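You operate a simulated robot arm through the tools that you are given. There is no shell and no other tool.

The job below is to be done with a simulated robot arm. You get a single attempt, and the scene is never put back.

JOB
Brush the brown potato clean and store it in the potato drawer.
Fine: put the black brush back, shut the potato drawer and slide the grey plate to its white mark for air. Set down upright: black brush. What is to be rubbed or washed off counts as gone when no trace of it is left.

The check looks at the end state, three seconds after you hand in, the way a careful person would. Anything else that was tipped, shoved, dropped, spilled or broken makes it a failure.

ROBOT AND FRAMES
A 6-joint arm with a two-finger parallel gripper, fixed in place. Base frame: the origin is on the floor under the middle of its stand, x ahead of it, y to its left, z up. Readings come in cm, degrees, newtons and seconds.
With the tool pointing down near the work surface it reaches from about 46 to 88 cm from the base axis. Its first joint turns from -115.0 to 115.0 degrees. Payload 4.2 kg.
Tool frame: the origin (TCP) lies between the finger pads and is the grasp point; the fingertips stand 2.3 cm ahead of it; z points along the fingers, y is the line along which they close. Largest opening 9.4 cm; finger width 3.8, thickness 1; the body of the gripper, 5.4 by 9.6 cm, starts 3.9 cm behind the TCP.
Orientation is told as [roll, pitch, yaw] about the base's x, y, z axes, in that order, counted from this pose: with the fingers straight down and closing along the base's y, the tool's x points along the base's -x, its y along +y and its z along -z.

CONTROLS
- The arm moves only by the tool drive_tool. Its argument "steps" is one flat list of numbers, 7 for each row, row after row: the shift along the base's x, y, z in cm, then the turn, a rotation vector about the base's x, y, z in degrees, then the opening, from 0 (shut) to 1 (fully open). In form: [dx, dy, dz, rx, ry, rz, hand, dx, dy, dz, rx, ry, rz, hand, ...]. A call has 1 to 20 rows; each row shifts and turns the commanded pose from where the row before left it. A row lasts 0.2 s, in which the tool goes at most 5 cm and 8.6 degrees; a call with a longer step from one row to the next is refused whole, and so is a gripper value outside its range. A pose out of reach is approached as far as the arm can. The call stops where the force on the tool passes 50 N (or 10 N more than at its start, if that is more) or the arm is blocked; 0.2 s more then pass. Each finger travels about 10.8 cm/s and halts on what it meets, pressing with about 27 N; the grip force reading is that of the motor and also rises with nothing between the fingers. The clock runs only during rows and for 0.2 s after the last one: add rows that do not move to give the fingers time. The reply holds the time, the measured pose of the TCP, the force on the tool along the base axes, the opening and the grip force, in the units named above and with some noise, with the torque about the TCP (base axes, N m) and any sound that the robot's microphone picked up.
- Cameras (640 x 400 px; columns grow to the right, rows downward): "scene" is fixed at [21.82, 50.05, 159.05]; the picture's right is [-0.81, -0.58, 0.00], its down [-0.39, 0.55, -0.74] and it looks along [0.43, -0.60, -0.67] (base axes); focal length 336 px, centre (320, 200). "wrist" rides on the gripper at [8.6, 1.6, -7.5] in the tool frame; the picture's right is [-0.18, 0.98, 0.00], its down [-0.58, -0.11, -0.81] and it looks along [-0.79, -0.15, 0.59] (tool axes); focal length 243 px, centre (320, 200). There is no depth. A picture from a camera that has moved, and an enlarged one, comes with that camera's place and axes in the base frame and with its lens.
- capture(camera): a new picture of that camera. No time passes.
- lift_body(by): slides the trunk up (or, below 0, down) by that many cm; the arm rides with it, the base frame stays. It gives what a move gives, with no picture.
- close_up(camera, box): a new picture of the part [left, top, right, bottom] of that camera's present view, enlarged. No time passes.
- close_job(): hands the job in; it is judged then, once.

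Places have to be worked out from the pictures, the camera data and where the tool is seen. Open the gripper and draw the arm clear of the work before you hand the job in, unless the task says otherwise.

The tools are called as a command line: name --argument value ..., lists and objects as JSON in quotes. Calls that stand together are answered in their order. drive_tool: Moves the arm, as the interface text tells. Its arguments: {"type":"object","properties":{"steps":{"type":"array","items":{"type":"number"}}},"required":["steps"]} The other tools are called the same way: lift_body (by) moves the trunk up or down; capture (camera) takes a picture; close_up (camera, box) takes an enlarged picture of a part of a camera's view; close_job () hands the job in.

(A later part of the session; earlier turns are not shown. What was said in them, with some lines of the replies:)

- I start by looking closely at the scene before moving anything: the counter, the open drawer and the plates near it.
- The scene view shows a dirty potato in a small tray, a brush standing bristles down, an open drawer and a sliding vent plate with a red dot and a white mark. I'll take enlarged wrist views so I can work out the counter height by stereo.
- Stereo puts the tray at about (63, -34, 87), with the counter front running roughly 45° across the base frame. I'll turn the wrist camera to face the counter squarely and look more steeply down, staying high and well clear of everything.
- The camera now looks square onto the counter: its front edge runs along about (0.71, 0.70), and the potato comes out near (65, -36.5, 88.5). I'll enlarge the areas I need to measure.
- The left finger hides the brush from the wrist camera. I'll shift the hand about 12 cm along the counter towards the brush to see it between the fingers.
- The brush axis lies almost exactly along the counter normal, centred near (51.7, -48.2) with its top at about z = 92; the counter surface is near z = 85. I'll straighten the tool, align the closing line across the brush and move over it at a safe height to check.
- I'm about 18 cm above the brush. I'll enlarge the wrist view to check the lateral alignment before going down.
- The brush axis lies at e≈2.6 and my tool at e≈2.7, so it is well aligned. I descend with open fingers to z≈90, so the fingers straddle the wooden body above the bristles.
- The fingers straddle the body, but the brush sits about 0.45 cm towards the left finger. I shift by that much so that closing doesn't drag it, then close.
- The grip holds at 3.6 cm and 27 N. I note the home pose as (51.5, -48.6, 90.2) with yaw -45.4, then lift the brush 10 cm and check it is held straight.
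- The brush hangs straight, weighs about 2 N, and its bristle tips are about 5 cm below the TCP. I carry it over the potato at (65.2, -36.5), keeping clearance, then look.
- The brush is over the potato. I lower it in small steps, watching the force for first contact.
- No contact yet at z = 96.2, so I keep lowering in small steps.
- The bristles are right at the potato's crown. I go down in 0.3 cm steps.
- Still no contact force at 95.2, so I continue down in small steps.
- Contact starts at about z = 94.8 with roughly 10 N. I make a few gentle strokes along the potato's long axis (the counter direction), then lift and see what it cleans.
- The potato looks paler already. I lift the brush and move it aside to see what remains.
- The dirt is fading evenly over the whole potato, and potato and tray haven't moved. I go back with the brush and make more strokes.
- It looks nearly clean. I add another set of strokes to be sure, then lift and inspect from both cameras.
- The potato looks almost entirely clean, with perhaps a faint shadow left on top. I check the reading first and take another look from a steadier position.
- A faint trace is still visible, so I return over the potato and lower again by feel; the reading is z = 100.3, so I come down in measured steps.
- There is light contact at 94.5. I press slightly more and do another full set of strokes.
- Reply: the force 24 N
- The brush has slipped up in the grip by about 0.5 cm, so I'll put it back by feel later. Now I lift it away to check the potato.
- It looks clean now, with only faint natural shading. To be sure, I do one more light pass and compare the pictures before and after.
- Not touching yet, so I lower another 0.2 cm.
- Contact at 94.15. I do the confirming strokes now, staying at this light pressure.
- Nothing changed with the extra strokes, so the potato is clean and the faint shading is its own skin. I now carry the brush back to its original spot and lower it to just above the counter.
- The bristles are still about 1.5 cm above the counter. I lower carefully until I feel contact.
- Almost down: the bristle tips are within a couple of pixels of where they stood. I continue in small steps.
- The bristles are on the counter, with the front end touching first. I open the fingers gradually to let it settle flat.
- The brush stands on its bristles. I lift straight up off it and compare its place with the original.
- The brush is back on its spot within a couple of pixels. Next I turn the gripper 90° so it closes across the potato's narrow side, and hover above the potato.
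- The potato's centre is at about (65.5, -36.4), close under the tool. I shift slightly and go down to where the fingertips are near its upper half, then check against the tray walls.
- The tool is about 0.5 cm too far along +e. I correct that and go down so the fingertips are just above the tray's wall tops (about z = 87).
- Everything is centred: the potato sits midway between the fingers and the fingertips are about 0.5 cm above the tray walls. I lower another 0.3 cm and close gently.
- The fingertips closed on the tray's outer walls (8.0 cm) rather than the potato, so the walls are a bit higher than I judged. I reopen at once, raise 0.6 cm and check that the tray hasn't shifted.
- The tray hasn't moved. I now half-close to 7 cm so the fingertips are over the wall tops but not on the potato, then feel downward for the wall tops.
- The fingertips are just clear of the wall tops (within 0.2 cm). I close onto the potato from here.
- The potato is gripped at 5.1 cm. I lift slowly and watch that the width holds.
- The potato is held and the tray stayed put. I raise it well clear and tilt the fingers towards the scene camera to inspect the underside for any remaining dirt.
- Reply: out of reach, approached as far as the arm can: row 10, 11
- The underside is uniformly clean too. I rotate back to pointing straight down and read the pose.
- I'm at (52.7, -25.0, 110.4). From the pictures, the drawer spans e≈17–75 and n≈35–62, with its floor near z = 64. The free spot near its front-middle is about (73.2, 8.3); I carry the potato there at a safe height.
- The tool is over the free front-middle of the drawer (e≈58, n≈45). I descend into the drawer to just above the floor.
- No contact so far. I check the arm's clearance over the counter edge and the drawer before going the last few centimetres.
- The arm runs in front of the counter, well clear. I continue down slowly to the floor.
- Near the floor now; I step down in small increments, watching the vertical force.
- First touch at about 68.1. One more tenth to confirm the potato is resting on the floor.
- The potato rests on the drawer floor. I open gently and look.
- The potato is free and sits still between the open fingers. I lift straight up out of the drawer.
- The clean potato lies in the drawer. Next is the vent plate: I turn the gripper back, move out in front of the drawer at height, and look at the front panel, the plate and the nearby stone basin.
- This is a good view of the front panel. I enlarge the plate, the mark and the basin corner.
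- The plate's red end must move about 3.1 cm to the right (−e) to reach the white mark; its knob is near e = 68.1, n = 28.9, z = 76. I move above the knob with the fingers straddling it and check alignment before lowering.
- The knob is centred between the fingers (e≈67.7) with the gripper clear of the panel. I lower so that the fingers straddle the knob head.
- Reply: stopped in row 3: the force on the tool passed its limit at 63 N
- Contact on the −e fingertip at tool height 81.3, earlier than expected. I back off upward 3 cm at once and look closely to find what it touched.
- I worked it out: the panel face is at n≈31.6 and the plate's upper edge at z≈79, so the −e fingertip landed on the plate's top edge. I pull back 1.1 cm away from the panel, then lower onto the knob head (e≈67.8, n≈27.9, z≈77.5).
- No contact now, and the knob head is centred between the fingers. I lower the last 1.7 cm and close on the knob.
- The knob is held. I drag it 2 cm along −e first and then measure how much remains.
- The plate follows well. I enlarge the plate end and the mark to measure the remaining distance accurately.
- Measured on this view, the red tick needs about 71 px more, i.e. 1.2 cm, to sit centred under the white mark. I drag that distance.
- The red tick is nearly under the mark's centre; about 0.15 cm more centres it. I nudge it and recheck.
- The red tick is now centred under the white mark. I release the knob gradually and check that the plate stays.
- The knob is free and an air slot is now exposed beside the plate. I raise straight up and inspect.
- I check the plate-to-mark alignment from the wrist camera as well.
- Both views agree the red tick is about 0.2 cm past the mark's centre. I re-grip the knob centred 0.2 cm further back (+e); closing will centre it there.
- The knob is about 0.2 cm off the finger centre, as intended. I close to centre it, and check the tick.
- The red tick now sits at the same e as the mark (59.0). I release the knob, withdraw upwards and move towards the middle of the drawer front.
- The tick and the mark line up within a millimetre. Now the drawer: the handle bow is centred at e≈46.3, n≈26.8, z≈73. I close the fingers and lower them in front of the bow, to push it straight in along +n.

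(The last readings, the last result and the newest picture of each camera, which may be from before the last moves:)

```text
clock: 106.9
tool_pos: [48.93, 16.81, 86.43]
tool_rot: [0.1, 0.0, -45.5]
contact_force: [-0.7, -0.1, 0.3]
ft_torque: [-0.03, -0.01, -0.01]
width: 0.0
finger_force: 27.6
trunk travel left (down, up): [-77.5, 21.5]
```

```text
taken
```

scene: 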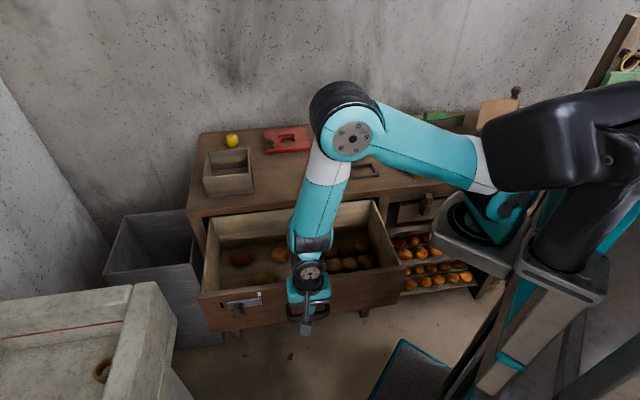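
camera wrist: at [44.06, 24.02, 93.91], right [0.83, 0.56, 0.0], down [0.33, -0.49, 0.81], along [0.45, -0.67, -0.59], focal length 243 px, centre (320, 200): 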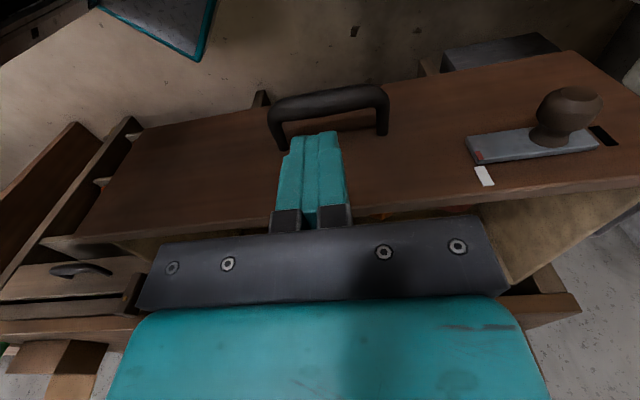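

The closed fingers are in front of the handle's middle. I lower them to handle height (tips just below the bow).

drive_tool --steps '[0, 0, -4, 0, 0, 0, 0, 0, 0, -4, 0, 0, 0, 0, 0, 0, -3, 0, 0, 0, 0, 0, 0, -1.9, 0, 0, 0, 0, 0, 0, 0, 0, 0, 0, 0]'

capture --camera "wrist"

close_up --camera "scene" --box '[240, 230, 400, 350]'

```text
clock: 108.1
tool_pos: [48.75, 16.4, 73.79]
tool_rot: [0.0, -0.1, -45.5]
contact_force: [-0.3, 0.0, 0.2]
ft_torque: [0.03, 0.0, 0.03]
width: 0.0
finger_force: 26.7
trunk travel left (down, up): [-77.5, 21.5]
```

```text
taken
camera wrist: at [43.84, 23.72, 81.25], right [0.83, 0.56, 0.0], down [0.33, -0.49, 0.81], along [0.45, -0.67, -0.59], focal length 243 px, centre (320, 200)
```

wrist: 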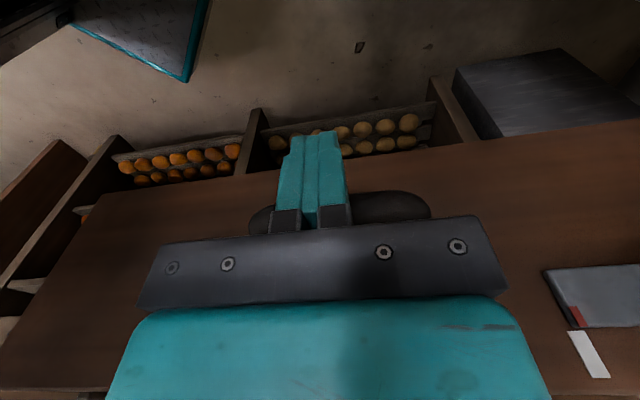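

```text
3.33 times, centred on (320, 290) of scene
camera zoom: at [21.82, 50.05, 159.05], right [-0.81, -0.58, 0.0], down [-0.39, 0.55, -0.74], along [0.43, -0.6, -0.67], focal length 1119 px, centre (320, -100)
```

zoom: 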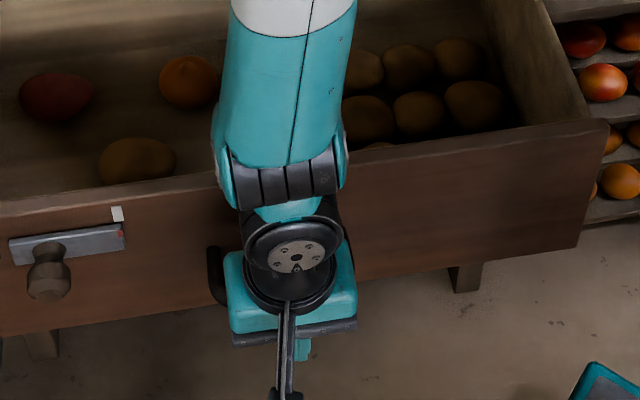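

Positioned: the fingers are below bow level and in front of it. I push slowly along +n (3.5 cm/s), so that nothing in the drawer rolls.

drive_tool --steps '[0.351, -0.356, 0, 0, 0, 0, 0, 0.351, -0.356, 0, 0, 0, 0, 0, 0.351, -0.356, 0, 0, 0, 0, 0, 0.351, -0.356, 0, 0, 0, 0, 0, 0.351, -0.356, 0, 0, 0, 0, 0, 0.351, -0.356, 0, 0, 0, 0, 0, 0.421, -0.427, 0, 0, 0, 0, 0, 0.421, -0.427, 0, 0, 0, 0, 0, 0.421, -0.427, 0, 0, 0, 0, 0, 0.421, -0.427, 0, 0, 0, 0, 0]'

close_up --camera "scene" --box '[190, 190, 430, 340]'

capture --camera "wrist"

```text
clock: 110.3
tool_pos: [52.44, 12.58, 73.65]
tool_rot: [0.1, -0.2, -45.5]
contact_force: [-0.3, -0.5, 0.1]
ft_torque: [0.04, -0.03, 0.02]
width: 0.02
finger_force: 27.3
trunk travel left (down, up): [-77.5, 21.5]
```

```text
2.67 times, centred on (310, 265) of scene
camera zoom: at [21.82, 50.05, 159.05], right [-0.81, -0.58, 0.0], down [-0.39, 0.55, -0.74], along [0.43, -0.6, -0.67], focal length 895 px, centre (347, 27)
```

zoom: 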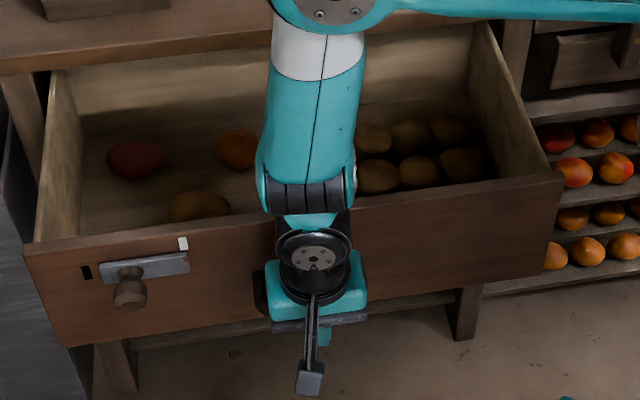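

```text
taken
camera wrist: at [47.6, 19.85, 81.09], right [0.83, 0.56, 0.0], down [0.33, -0.49, 0.81], along [0.45, -0.67, -0.59], focal length 243 px, centre (320, 200)
```

wrist: 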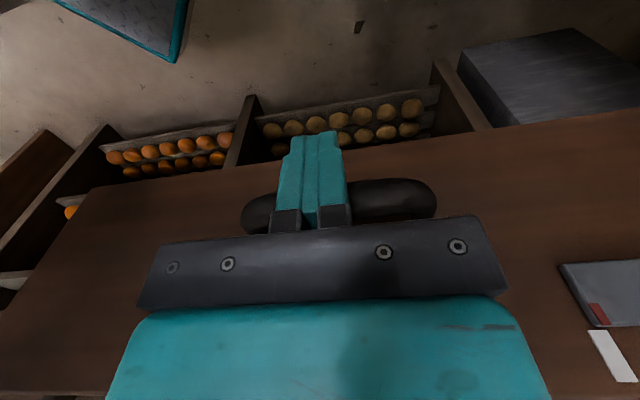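

The drawer is moving smoothly with very little resistance, and its contents stay in place. I continue pushing another 12 cm.

drive_tool --steps '[0.421, -0.427, 0, 0, 0, 0, 0, 0.421, -0.427, 0, 0, 0, 0, 0, 0.421, -0.427, 0, 0, 0, 0, 0, 0.421, -0.427, 0, 0, 0, 0, 0, 0.421, -0.427, 0, 0, 0, 0, 0, 0.421, -0.427, 0, 0, 0, 0, 0, 0.421, -0.427, 0, 0, 0, 0, 0, 0.421, -0.427, 0, 0, 0, 0, 0, 0.421, -0.427, 0, 0, 0, 0, 0, 0.421, -0.427, 0, 0, 0, 0, 0, 0.421, -0.427, 0, 0, 0, 0, 0, 0.421, -0.427, 0, 0, 0, 0, 0, 0.421, -0.427, 0, 0, 0, 0, 0, 0.421, -0.427, 0, 0, 0, 0, 0, 0.421, -0.427, 0, 0, 0, 0, 0, 0.421, -0.427, 0, 0, 0, 0, 0, 0.421, -0.427, 0, 0, 0, 0, 0, 0.421, -0.427, 0, 0, 0, 0, 0, 0.421, -0.427, 0, 0, 0, 0, 0, 0.421, -0.427, 0, 0, 0, 0, 0]'

close_up --camera "scene" --box '[190, 170, 430, 320]'

capture --camera "wrist"

```text
clock: 114.5
tool_pos: [60.72, 4.04, 73.42]
tool_rot: [0.1, -0.1, -45.5]
contact_force: [-0.5, 1.2, -0.6]
ft_torque: [-0.02, -0.06, -0.04]
width: 0.0
finger_force: 27.1
trunk travel left (down, up): [-77.5, 21.5]
```

```text
2.67 times, centred on (310, 245) of scene
camera zoom: at [21.82, 50.05, 159.05], right [-0.81, -0.58, 0.0], down [-0.39, 0.55, -0.74], along [0.43, -0.6, -0.67], focal length 895 px, centre (347, 80)
```

zoom: 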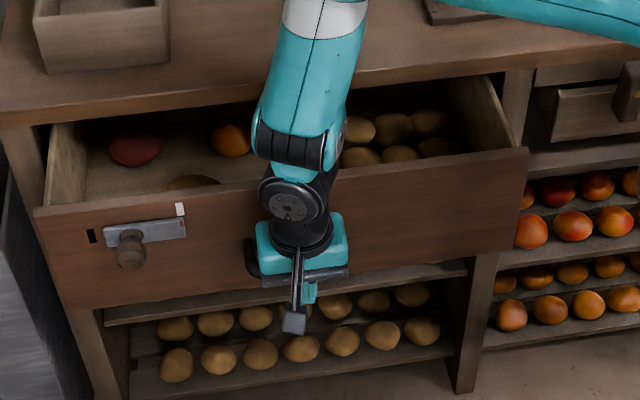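

```text
taken
camera wrist: at [55.87, 11.33, 80.89], right [0.83, 0.56, 0.0], down [0.33, -0.49, 0.81], along [0.45, -0.67, -0.59], focal length 243 px, centre (320, 200)
```

wrist: 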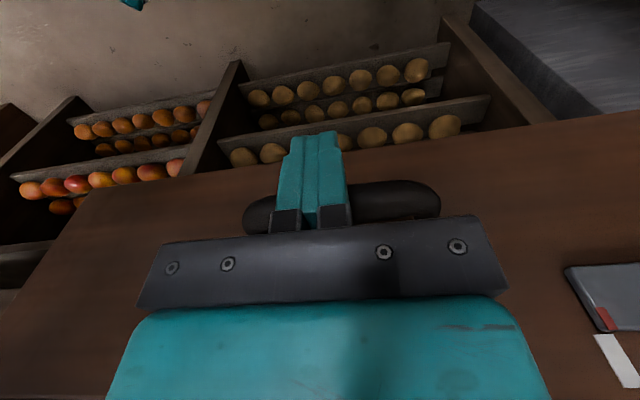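

It slides smoothly; about 12–14 cm remain. I push a further 8 cm and check the clearance between the wrist and the counter edge.

drive_tool --steps '[0.421, -0.427, 0, 0, 0, 0, 0, 0.421, -0.427, 0, 0, 0, 0, 0, 0.421, -0.427, 0, 0, 0, 0, 0, 0.421, -0.427, 0, 0, 0, 0, 0, 0.421, -0.427, 0, 0, 0, 0, 0, 0.421, -0.427, 0, 0, 0, 0, 0, 0.421, -0.427, 0, 0, 0, 0, 0, 0.421, -0.427, 0, 0, 0, 0, 0, 0.421, -0.427, 0, 0, 0, 0, 0, 0.421, -0.427, 0, 0, 0, 0, 0, 0.421, -0.427, 0, 0, 0, 0, 0, 0.421, -0.427, 0, 0, 0, 0, 0, 0.421, -0.427, 0, 0, 0, 0, 0]'

close_up --camera "scene" --box '[190, 150, 430, 300]'

capture --camera "wrist"

```text
clock: 117.3
tool_pos: [66.24, -1.62, 73.62]
tool_rot: [0.1, -0.1, -45.4]
contact_force: [-0.3, 1.5, 0.5]
ft_torque: [-0.01, -0.02, 0.01]
width: 0.0
finger_force: 26.8
trunk travel left (down, up): [-77.5, 21.5]
```

```text
2.67 times, centred on (310, 225) of scene
camera zoom: at [21.82, 50.05, 159.05], right [-0.81, -0.58, 0.0], down [-0.39, 0.55, -0.74], along [0.43, -0.6, -0.67], focal length 895 px, centre (347, 133)
```

zoom: 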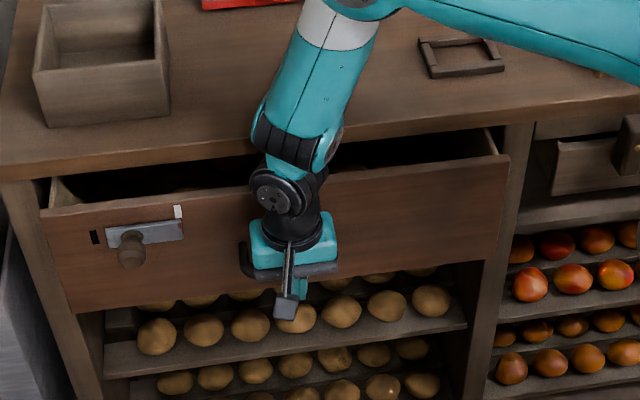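

```text
taken
camera wrist: at [61.47, 5.69, 81.12], right [0.83, 0.56, 0.0], down [0.33, -0.49, 0.81], along [0.45, -0.67, -0.59], focal length 243 px, centre (320, 200)
```

wrist: 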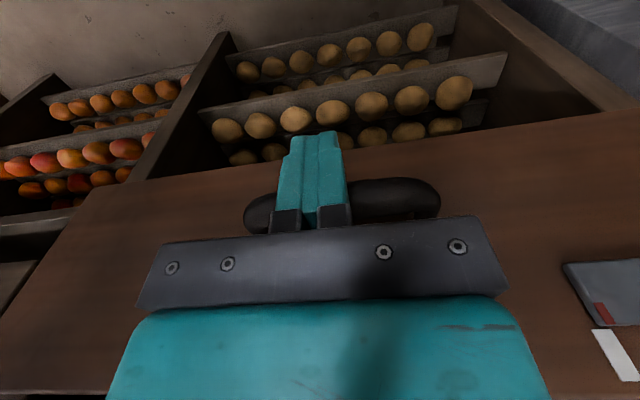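

About 5–6 cm remain, and the wrist is still clear of the counter edge. I continue slower.

drive_tool --steps '[0.281, -0.285, 0, 0, 0, 0, 0, 0.281, -0.285, 0, 0, 0, 0, 0, 0.281, -0.285, 0, 0, 0, 0, 0, 0.281, -0.285, 0, 0, 0, 0, 0, 0.281, -0.285, 0, 0, 0, 0, 0, 0.281, -0.285, 0, 0, 0, 0, 0, 0.281, -0.285, 0, 0, 0, 0, 0, 0.281, -0.285, 0, 0, 0, 0, 0, 0.281, -0.285, 0, 0, 0, 0, 0, 0.281, -0.285, 0, 0, 0, 0, 0]'

close_up --camera "scene" --box '[190, 150, 430, 300]'

capture --camera "wrist"

```text
clock: 119.5
tool_pos: [69.03, -4.33, 73.59]
tool_rot: [0.1, -0.1, -45.5]
contact_force: [-1.8, 1.2, 0.7]
ft_torque: [-0.01, -0.03, 0.01]
width: 0.0
finger_force: 26.9
trunk travel left (down, up): [-77.5, 21.5]
```

```text
2.67 times, centred on (310, 225) of scene
camera zoom: at [21.82, 50.05, 159.05], right [-0.81, -0.58, 0.0], down [-0.39, 0.55, -0.74], along [0.43, -0.6, -0.67], focal length 895 px, centre (347, 133)
```

zoom: 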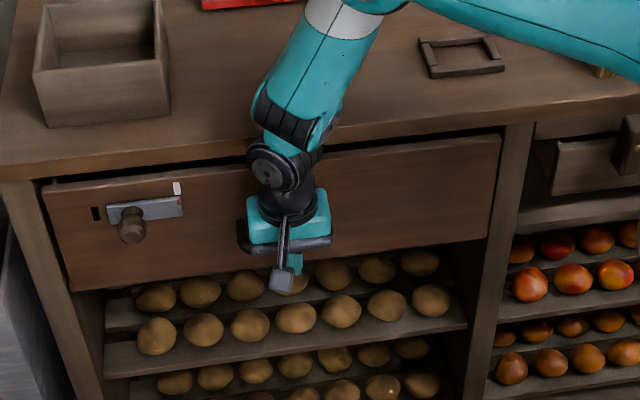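

```text
taken
camera wrist: at [64.26, 2.96, 81.01], right [0.83, 0.56, 0.0], down [0.33, -0.49, 0.81], along [0.45, -0.67, -0.59], focal length 243 px, centre (320, 200)
```

wrist: 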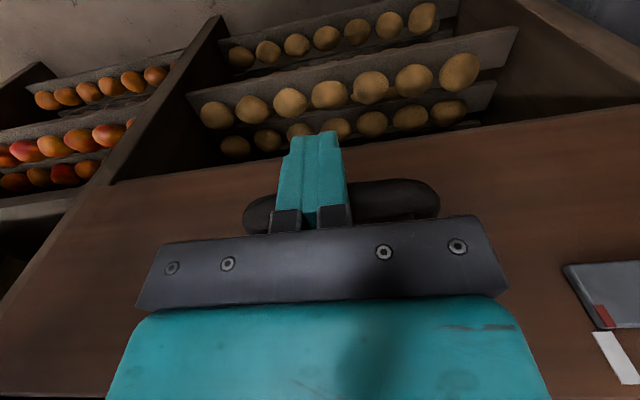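

Nearly shut, with a small gap left at the top. I push the last part at low speed, watching for the end stop.

drive_tool --steps '[0.211, -0.214, 0, 0, 0, 0, 0, 0.211, -0.214, 0, 0, 0, 0, 0, 0.211, -0.214, 0, 0, 0, 0, 0, 0.211, -0.214, 0, 0, 0, 0, 0]'

close_up --camera "scene" --box '[190, 150, 430, 300]'

```text
clock: 120.5
tool_pos: [69.35, -4.57, 73.44]
tool_rot: [-0.1, 1.0, -44.9]
contact_force: [-10.8, 12.3, 6.7]
ft_torque: [-0.03, -0.01, 0.0]
width: 0.0
finger_force: 27.3
trunk travel left (down, up): [-77.5, 21.5]
stopped in row 4: the force on the tool passed its limit at 54 N (the readings are from after the stop); the commanded pose is now the measured one
```

```text
2.67 times, centred on (310, 225) of scene
camera zoom: at [21.82, 50.05, 159.05], right [-0.81, -0.58, 0.0], down [-0.39, 0.55, -0.74], along [0.43, -0.6, -0.67], focal length 895 px, centre (347, 133)
```

zoom: 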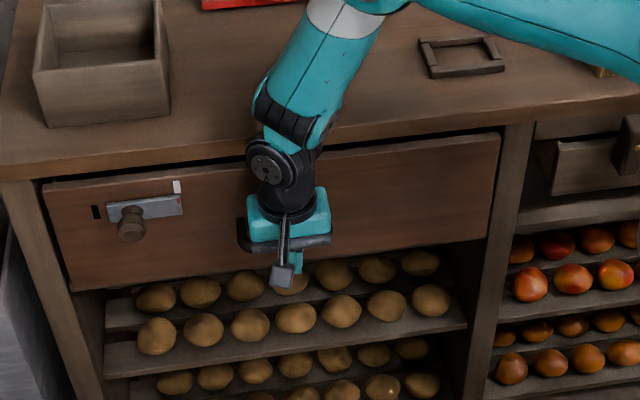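

The push met a firm stop at the handle, with no torque about the tool. I check closely whether the panel is fully seated against the frame.

close_up --camera "scene" --box '[350, 180, 400, 250]'

close_up --camera "scene" --box '[190, 200, 260, 270]'

capture --camera "wrist"

```text
5.71 times, centred on (375, 215) of scene
camera zoom: at [21.82, 50.05, 159.05], right [-0.81, -0.58, 0.0], down [-0.39, 0.55, -0.74], along [0.43, -0.6, -0.67], focal length 1918 px, centre (6, 114)
```

zoom: 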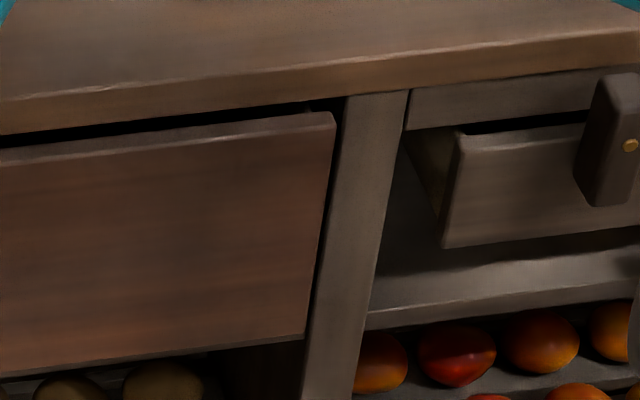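

```text
5.71 times, centred on (225, 235) of scene
camera zoom: at [21.82, 50.05, 159.05], right [-0.81, -0.58, 0.0], down [-0.39, 0.55, -0.74], along [0.43, -0.6, -0.67], focal length 1918 px, centre (863, 0)
```

zoom: 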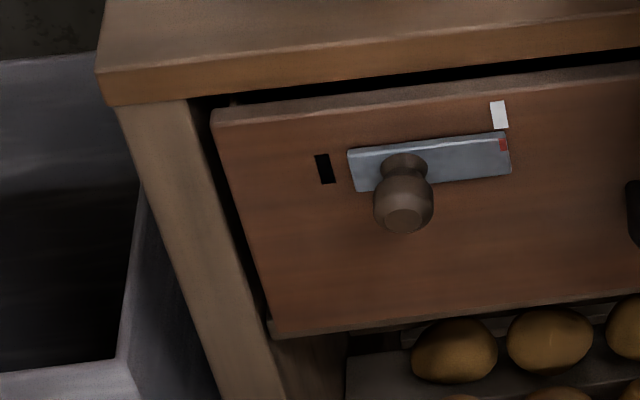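

```text
taken
camera wrist: at [64.46, 2.59, 81.05], right [0.82, 0.57, -0.01], down [0.35, -0.5, 0.8], along [0.45, -0.66, -0.61], focal length 243 px, centre (320, 200)
```

wrist: 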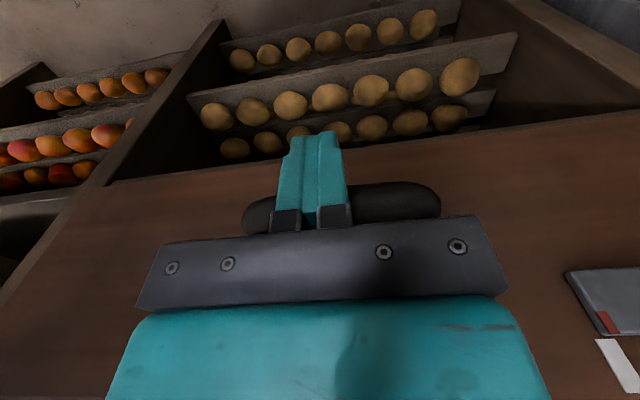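

The stop seems to be the end stop, but I want to be certain that the panel is fully in. I back off from the handle, rise, and turn the wrist camera to look along the front to compare the panel with the posts.

drive_tool --steps '[-1.4, 1.42, 0, 0, 0, 0, 0, -2.1, 2.13, 0, 0, 0, 0, 0, -1.4, 1.42, 2, 0, 0, 0, 0, 0, 0, 4, 0, 0, 0, 0, 0, 0, 4, 0, 0, 0, 0, 0, 0, 4, 0, 0, 0, 0, 0, 0, 4, 0, 0, 0, 0, 0, 0, 3, 0, 0, 0, 0, 0, 0, 0, 0, 0, 0, 0]'

capture --camera "wrist"

capture --camera "scene"

```text
clock: 122.5
tool_pos: [64.63, 0.45, 94.6]
tool_rot: [-0.1, 0.7, -45.2]
contact_force: [-0.1, 0.4, 0.6]
ft_torque: [0.02, 0.01, -0.02]
width: 0.0
finger_force: 27.3
trunk travel left (down, up): [-77.5, 21.5]
```

```text
taken
camera wrist: at [59.81, 7.58, 102.16], right [0.83, 0.56, 0.0], down [0.34, -0.5, 0.8], along [0.45, -0.66, -0.6], focal length 243 px, centre (320, 200)
```

wrist: 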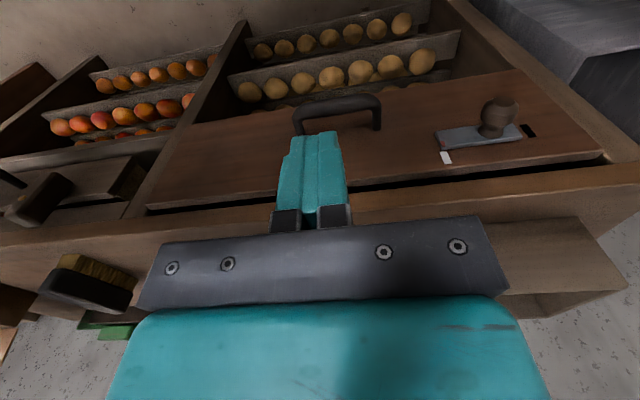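

```text
taken
```

scene: 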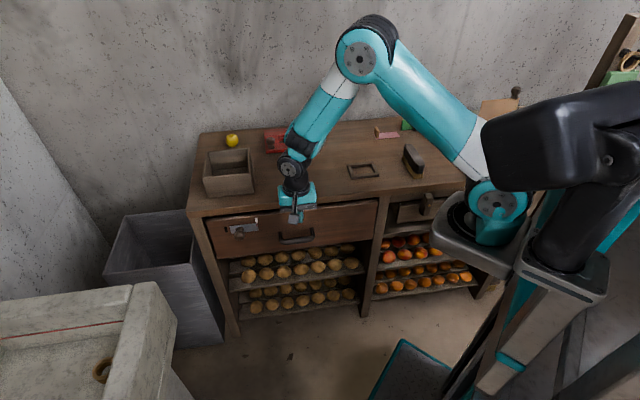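

I enlarge the wrist view of the panel edges and posts.

close_up --camera "wrist" --box '[480, 60, 640, 200]'

close_up --camera "wrist" --box '[100, 100, 280, 240]'

close_up --camera "scene" --box '[190, 180, 400, 280]'

```text
2.86 times, centred on (560, 130) of wrist
camera zoom: at [59.81, 7.58, 102.16], right [0.83, 0.56, 0.0], down [0.34, -0.5, 0.8], along [0.45, -0.66, -0.6], focal length 693 px, centre (-366, 400)
```

zoom: 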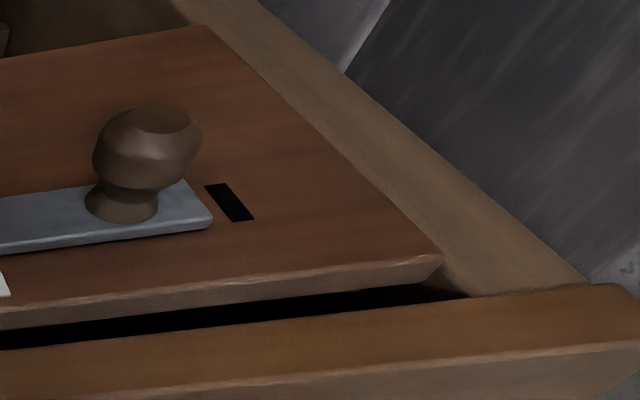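

```text
2.86 times, centred on (190, 170) of wrist
camera zoom: at [59.81, 7.58, 102.16], right [0.83, 0.56, 0.0], down [0.34, -0.5, 0.8], along [0.45, -0.66, -0.6], focal length 693 px, centre (691, 286)
```

zoom: 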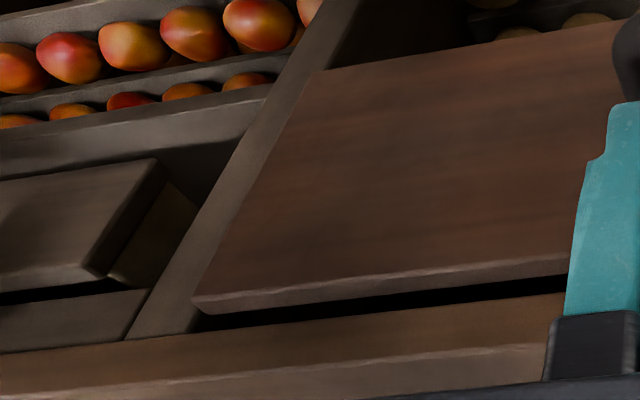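

```text
3.05 times, centred on (295, 230) of scene
camera zoom: at [21.82, 50.05, 159.05], right [-0.81, -0.58, 0.0], down [-0.39, 0.55, -0.74], along [0.43, -0.6, -0.67], focal length 1023 px, centre (396, 109)
```

zoom: 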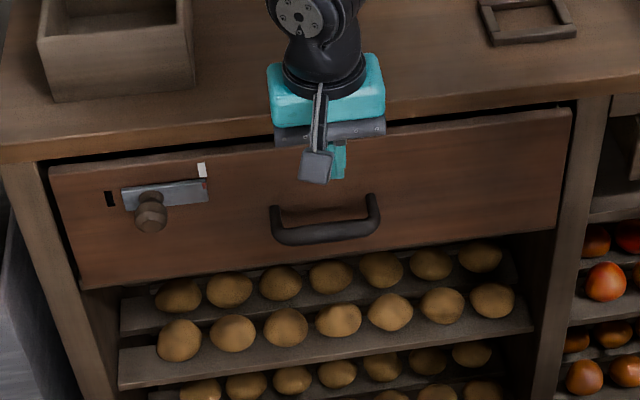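

The panel fits between the posts, so I want a grazing look along the front at the right-hand post. I move the camera there, staying in front of and above the counter edge.

drive_tool --steps '[-2, -2.86, 0, 0, 0, 8.15, 0, -2, -2.86, 0, 0, 0, 8.15, 0, -2, -2.86, 0, 0, 0, 8.15, 0, -2, -2.86, 0, 0, 0, 8.15, 0, -2, -2.86, 0, 0, 0, 8.15, 0, -2, -2.86, 0, 0, 0, 8.15, 0, -2, -2.86, 0, 0, 0, 8.15, 0, -2, -2.86, 0, 0, 0, 8.15, 0, -2, -2.86, 0, 0, 0, 8.15, 0, -2, -2.86, 0, 0, 0, 8.15, 0, -2, -2.86, 0, 0, 0, 8.2, 0, 0, 0, 0, 0, 0, 0, 0]'

capture --camera "wrist"

capture --camera "scene"

```text
clock: 125.1
tool_pos: [42.54, -31.38, 94.56]
tool_rot: [0.0, 0.8, 44.7]
contact_force: [-0.4, -0.1, -0.4]
ft_torque: [0.01, -0.01, 0.01]
width: 0.01
finger_force: 26.8
trunk travel left (down, up): [-77.5, 21.5]
```

```text
taken
camera wrist: at [35.41, -36.2, 102.09], right [-0.56, 0.83, 0.0], down [0.5, 0.34, 0.8], along [0.66, 0.45, -0.6], focal length 243 px, centre (320, 200)
```

wrist: 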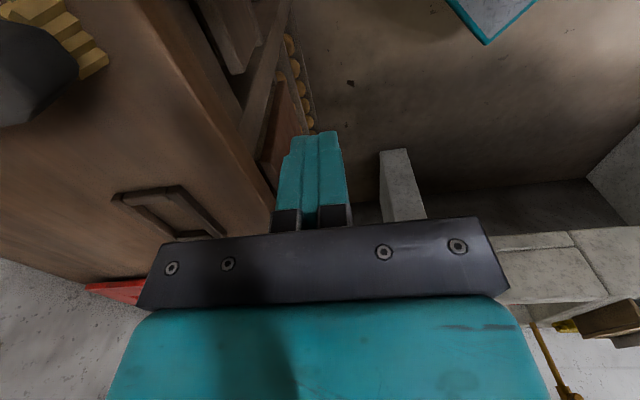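

```text
taken
```

scene: 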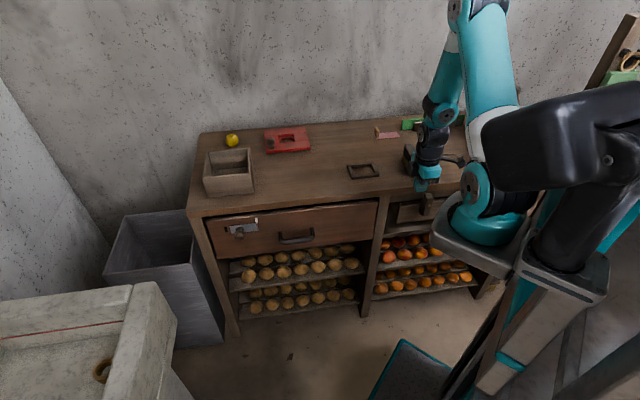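

close_up --camera "wrist" --box '[190, 40, 330, 200]'

close_up --camera "scene" --box '[185, 190, 405, 330]'

```text
2.50 times, centred on (260, 120) of wrist
camera zoom: at [35.41, -36.2, 102.09], right [-0.56, 0.83, 0.0], down [0.5, 0.34, 0.8], along [0.66, 0.45, -0.6], focal length 606 px, centre (470, 400)
```

zoom: 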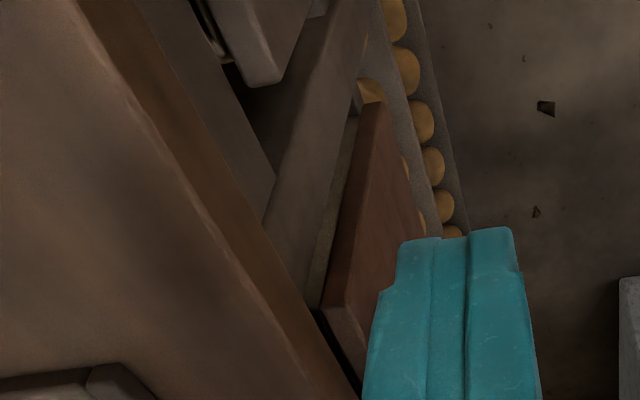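

```text
2.86 times, centred on (295, 260) of scene
camera zoom: at [21.82, 50.05, 159.05], right [-0.81, -0.58, 0.0], down [-0.39, 0.55, -0.74], along [0.43, -0.6, -0.67], focal length 959 px, centre (391, 29)
```

zoom: 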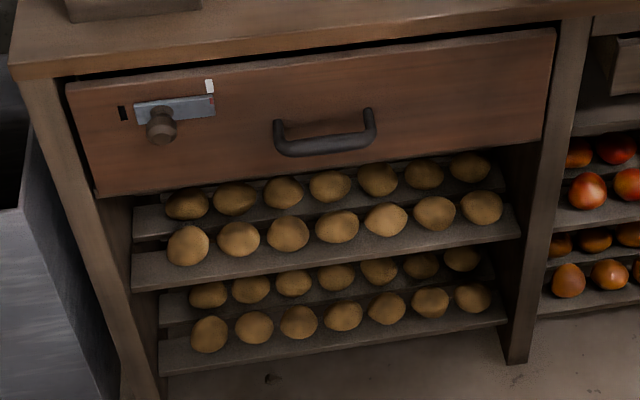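

There seems to be a strip of drawer side visible between the post and the panel. I enlarge this further.

close_up --camera "wrist" --box '[250, 60, 310, 180]'

close_up --camera "scene" --box '[345, 190, 400, 260]'

```text
3.33 times, centred on (280, 120) of wrist
camera zoom: at [35.41, -36.2, 102.09], right [-0.56, 0.83, 0.0], down [0.5, 0.34, 0.8], along [0.66, 0.45, -0.6], focal length 809 px, centre (453, 467)
```

zoom: 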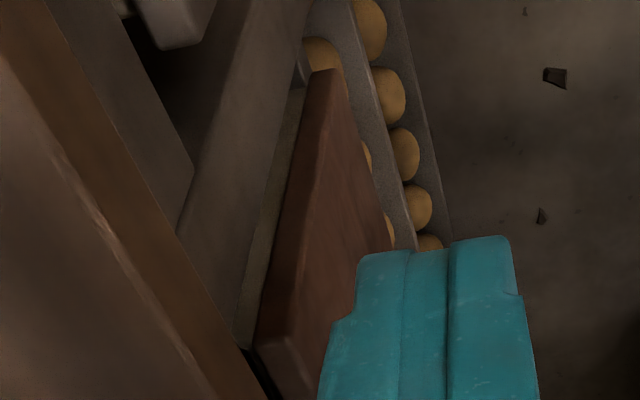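

```text
5.71 times, centred on (372, 225) of scene
camera zoom: at [21.82, 50.05, 159.05], right [-0.81, -0.58, 0.0], down [-0.39, 0.55, -0.74], along [0.43, -0.6, -0.67], focal length 1918 px, centre (20, 57)
```

zoom: 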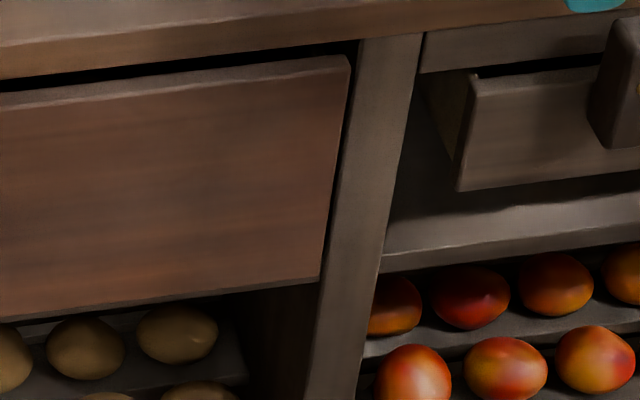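

close_up --camera "wrist" --box '[250, 140, 290, 165]'

close_up --camera "wrist" --box '[255, 85, 295, 110]'

```text
16.00 times, centred on (270, 152) of wrist
camera zoom: at [35.41, -36.2, 102.09], right [-0.56, 0.83, 0.0], down [0.5, 0.34, 0.8], along [0.66, 0.45, -0.6], focal length 3882 px, centre (1120, 960)
```

zoom: 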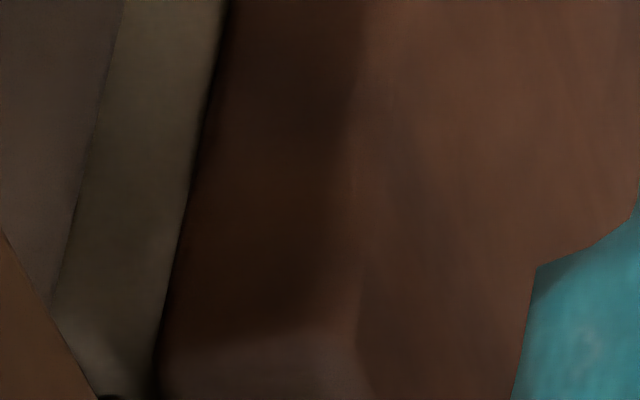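

```text
16.00 times, centred on (275, 98) of wrist
camera zoom: at [35.41, -36.2, 102.09], right [-0.56, 0.83, 0.0], down [0.5, 0.34, 0.8], along [0.66, 0.45, -0.6], focal length 3882 px, centre (1040, 1840)
```

zoom: 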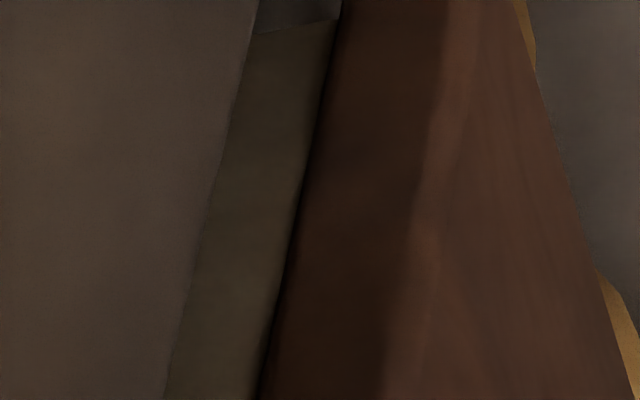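

Measured along this view, the panel's back sits about 0.3 cm in front of the posts, so the panel closes proud of the frame. To be sure it is truly at its stop, I go back and give the handle one gentle confirming push.

drive_tool --steps '[2.07, 2.83, 0, 0, 0, -8.18, 0, 2.07, 2.83, 0, 0, 0, -8.18, 0, 2.07, 2.83, 0, 0, 0, -8.18, 0, 2.07, 2.83, 0, 0, 0, -8.18, 0, 2.07, 2.83, 0, 0, 0, -8.18, 0, 2.07, 2.83, 0, 0, 0, -8.18, 0, 2.07, 2.83, 0, 0, 0, -8.18, 0, 2.07, 2.83, 0, 0, 0, -8.18, 0, 2.07, 2.83, 0, 0, 0, -8.18, 0, 2.07, 2.83, 0, 0, 0, -8.18, 0, 2.07, 2.83, 0, 0, 0, -8.2, 0, 0, 0, 0, 0, 0, 0, 0]'

drive_tool --steps '[0, 0, -4, 0, 0, 0, 0, 0, 0, -4, 0, 0, 0, 0, 0, 0, -4, 0, 0, 0, 0, 0, 0, -4, 0, 0, 0, 0, 0, 0, -3, 0, 0, 0, 0, 0, 0, -2, 0, 0, 0, 0, 0, 0, 0, 0, 0, 0, 0]'

capture --camera "wrist"

```text
clock: 127.7
tool_pos: [65.19, -0.2, 94.35]
tool_rot: [-0.1, 0.9, -45.5]
contact_force: [-0.7, -0.7, -0.8]
ft_torque: [-0.04, -0.03, 0.02]
width: 0.01
finger_force: 27.0
trunk travel left (down, up): [-77.5, 21.5]
```

```text
clock: 129.3
tool_pos: [64.98, -0.0, 73.41]
tool_rot: [-0.2, 0.8, -45.4]
contact_force: [-0.7, 0.2, -0.3]
ft_torque: [-0.01, -0.02, 0.02]
width: 0.0
finger_force: 26.7
trunk travel left (down, up): [-77.5, 21.5]
```

```text
taken
camera wrist: at [60.34, 7.17, 80.84], right [0.83, 0.56, 0.0], down [0.34, -0.5, 0.8], along [0.45, -0.66, -0.6], focal length 243 px, centre (320, 200)
```

wrist: 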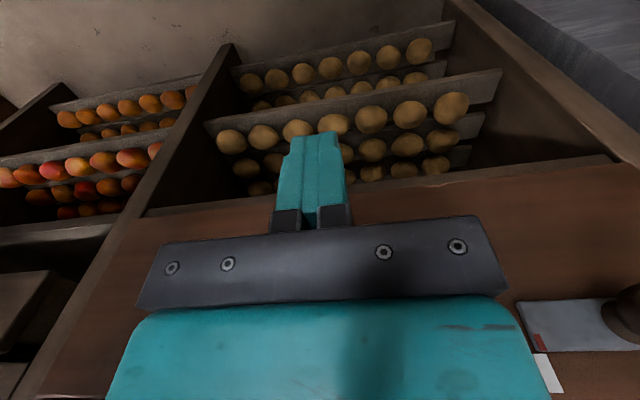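

In front of the bow again. I approach to just before contact, then push in small steps and read the force.

drive_tool --steps '[0.7, -0.71, 0, 0, 0, 0, 0, 0.7, -0.71, 0, 0, 0, 0, 0, 0.7, -0.71, 0, 0, 0, 0, 0, 0.7, -0.71, 0, 0, 0, 0, 0, 0.7, -0.71, 0, 0, 0, 0, 0, 0.35, -0.355, 0, 0, 0, 0, 0, 0, 0, 0, 0, 0, 0, 0]'

drive_tool --steps '[0.14, -0.142, 0, 0, 0, 0, 0, 0.14, -0.142, 0, 0, 0, 0, 0, 0, 0, 0, 0, 0, 0, 0]'

drive_tool --steps '[0.105, -0.107, 0, 0, 0, 0, 0, 0, 0, 0, 0, 0, 0, 0]'

```text
clock: 130.9
tool_pos: [68.96, -3.96, 73.46]
tool_rot: [0.0, 0.8, -45.4]
contact_force: [-0.8, 0.5, 0.5]
ft_torque: [0.01, 0.0, 0.0]
width: 0.0
finger_force: 26.8
trunk travel left (down, up): [-77.5, 21.5]
```

```text
clock: 131.7
tool_pos: [69.39, -4.29, 73.36]
tool_rot: [-0.2, 0.8, -45.4]
contact_force: [0.1, -0.5, 0.4]
ft_torque: [-0.01, 0.0, 0.0]
width: 0.01
finger_force: 27.3
trunk travel left (down, up): [-77.5, 21.5]
```

```text
clock: 132.3
tool_pos: [69.45, -4.33, 73.5]
tool_rot: [-0.1, 0.8, -45.3]
contact_force: [-4.2, 2.5, 3.9]
ft_torque: [-0.03, -0.06, 0.06]
width: 0.0
finger_force: 26.8
trunk travel left (down, up): [-77.5, 21.5]
```

Contact at n≈51.8, the same place as before. I press slightly more to confirm it is a hard stop.

drive_tool --steps '[0.105, -0.107, 0, 0, 0, 0, 0, 0, 0, 0, 0, 0, 0, 0]'

drive_tool --steps '[0.105, -0.107, 0, 0, 0, 0, 0, 0, 0, 0, 0, 0, 0, 0]'

```text
clock: 132.9
tool_pos: [69.41, -4.36, 73.46]
tool_rot: [-0.2, 0.9, -45.2]
contact_force: [-11.9, 16.4, 3.3]
ft_torque: [-0.01, 0.01, 0.16]
width: 0.02
finger_force: 26.7
trunk travel left (down, up): [-77.5, 21.5]
```

```text
clock: 133.5
tool_pos: [69.35, -4.33, 73.42]
tool_rot: [-0.1, 1.1, -45.2]
contact_force: [-24.1, 26.0, 0.8]
ft_torque: [0.0, 0.13, 0.12]
width: 0.02
finger_force: 26.9
trunk travel left (down, up): [-77.5, 21.5]
```

Force rises to 35 N with no motion, so the drawer is at its hard stop and shut. I back off, rise clear of the furniture, open the gripper and take final checks.

drive_tool --steps '[-0.35, 0.36, 0, 0, 0, 0, 0, -1.4, 1.42, 0, 0, 0, 0, 0, -2.1, 2.13, 0, 0, 0, 0, 0, -2.1, 2.13, 2, 0, 0, 0, 0, -1.4, 1.42, 4, 0, 0, 0, 0.3, 0, 0, 4.5, 0, 0, 0, 0.6, 0, 0, 4.5, 0, 0, 0, 1, 0, 0, 4.5, 0, 0, 0, 1, 0, 0, 4.5, 0, 0, 0, 1, 0, 0, 4.5, 0, 0, 0, 1, 0, 0, 4.5, 0, 0, 0, 1, -2, -2, 4, 0, 0, 0, 1, -2, -2, 2, 0, 0, 0, 1, 0, 0, 0, 0, 0, 0, 1]'

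capture --camera "scene"

capture --camera "wrist"

close_up --camera "scene" --box '[185, 190, 405, 330]'

close_up --camera "scene" --box '[200, 200, 280, 250]'

```text
clock: 136.5
tool_pos: [58.18, -1.31, 112.36]
tool_rot: [-0.1, 0.8, -45.3]
contact_force: [0.4, -0.1, 0.0]
ft_torque: [0.03, -0.03, -0.02]
width: 9.41
finger_force: 0.1
trunk travel left (down, up): [-77.5, 21.5]
```

```text
taken
```

scene: 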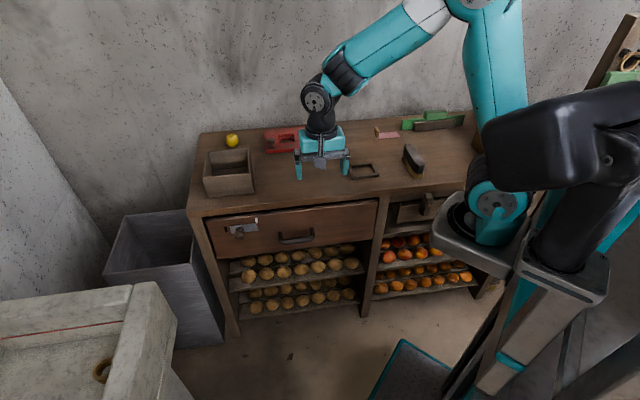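

```text
taken
camera wrist: at [53.34, 5.92, 120.0], right [0.83, 0.56, 0.0], down [0.34, -0.5, 0.8], along [0.44, -0.66, -0.6], focal length 243 px, centre (320, 200)
```

wrist: 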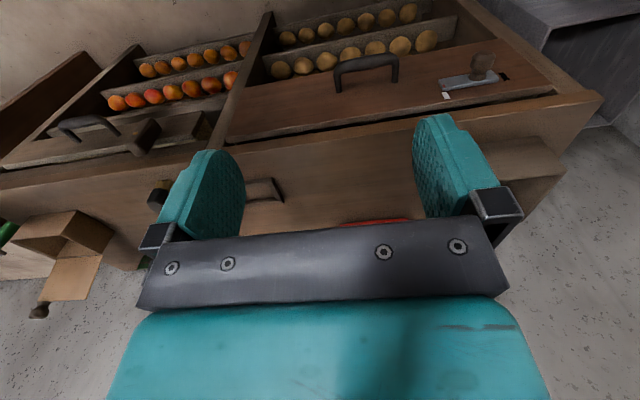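

```text
2.86 times, centred on (295, 260) of scene
camera zoom: at [21.82, 50.05, 159.05], right [-0.81, -0.58, 0.0], down [-0.39, 0.55, -0.74], along [0.43, -0.6, -0.67], focal length 959 px, centre (391, 29)
```

zoom: 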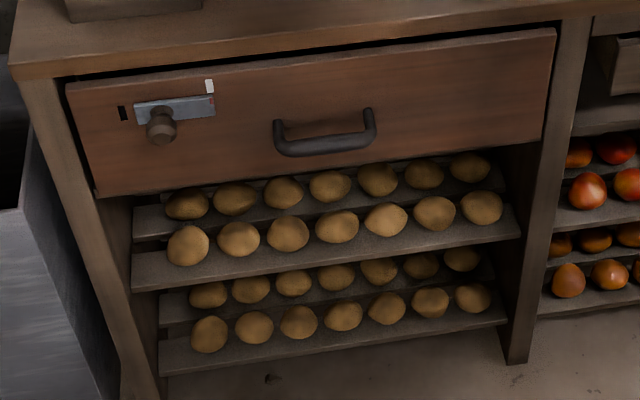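

```text
8.00 times, centred on (240, 225) of scene
camera zoom: at [21.82, 50.05, 159.05], right [-0.81, -0.58, 0.0], down [-0.39, 0.55, -0.74], along [0.43, -0.6, -0.67], focal length 2685 px, centre (960, 0)
```

zoom: 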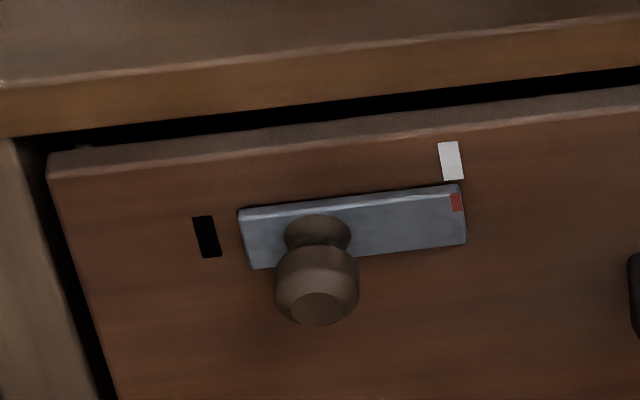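

The red tick sits under the white mark and the drawer is shut. A last look at the counter to confirm the brush, tray and other items.

close_up --camera "scene" --box '[330, 100, 490, 200]'

close_up --camera "scene" --box '[180, 100, 340, 200]'

```text
4.00 times, centred on (410, 150) of scene
camera zoom: at [21.82, 50.05, 159.05], right [-0.81, -0.58, 0.0], down [-0.39, 0.55, -0.74], along [0.43, -0.6, -0.67], focal length 1343 px, centre (-40, 400)
```

zoom: 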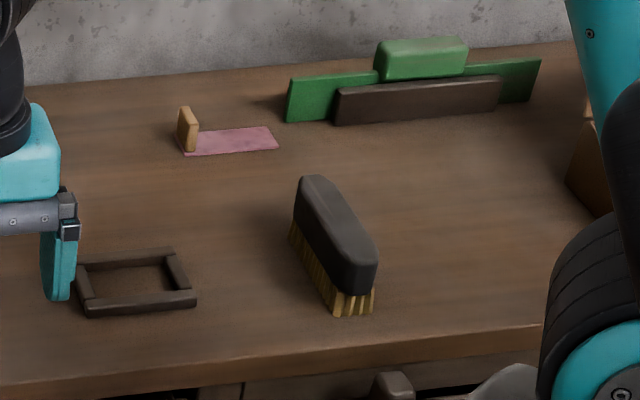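

```text
4.00 times, centred on (260, 150) of scene
camera zoom: at [21.82, 50.05, 159.05], right [-0.81, -0.58, 0.0], down [-0.39, 0.55, -0.74], along [0.43, -0.6, -0.67], focal length 1343 px, centre (560, 400)
```

zoom: 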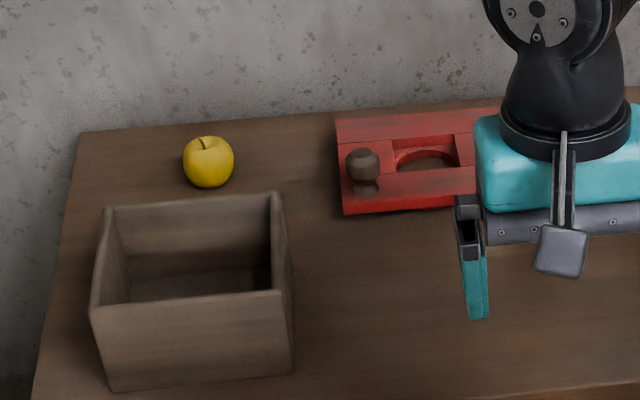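

The brush stands upright on its original spot. The tray, box, apple and the other items are unmoved. The potato is in the shut drawer and the vent plate is on its mark. The gripper is open and the arm is clear, so I hand the job in.

close_job

```text
The job is handed in.
```

I brushed the potato clean, stored it in the potato drawer, and handed the job in; I haven't been told the result of the check.

- **Potato:** No dirt was visible in the last close-ups, and extra strokes changed nothing. I also tilted it towards the scene camera to see most of its underside, which was clean. It lies on the drawer floor, apart from the other potatoes.
- **Brush:** It stands upright on its bristles, on its original spot as far as I can tell from the pictures.
- **Drawer:** It is pushed in to its hard stop. A second push rose to about 35 N with no movement. The front panel stands slightly proud of the frame there.
- **Vent plate:** The red tick on the grey plate is under the white mark to within about a millimetre, and the air slot is open.

There were two unplanned contacts:
- **Tray:** The fingers briefly closed on the potato tray's outer walls.
- **Plate:** A fingertip pressed on the grey plate's top edge at about 63 N.

The later pictures show no movement or damage from either. The gripper is open and the arm is clear of the work.
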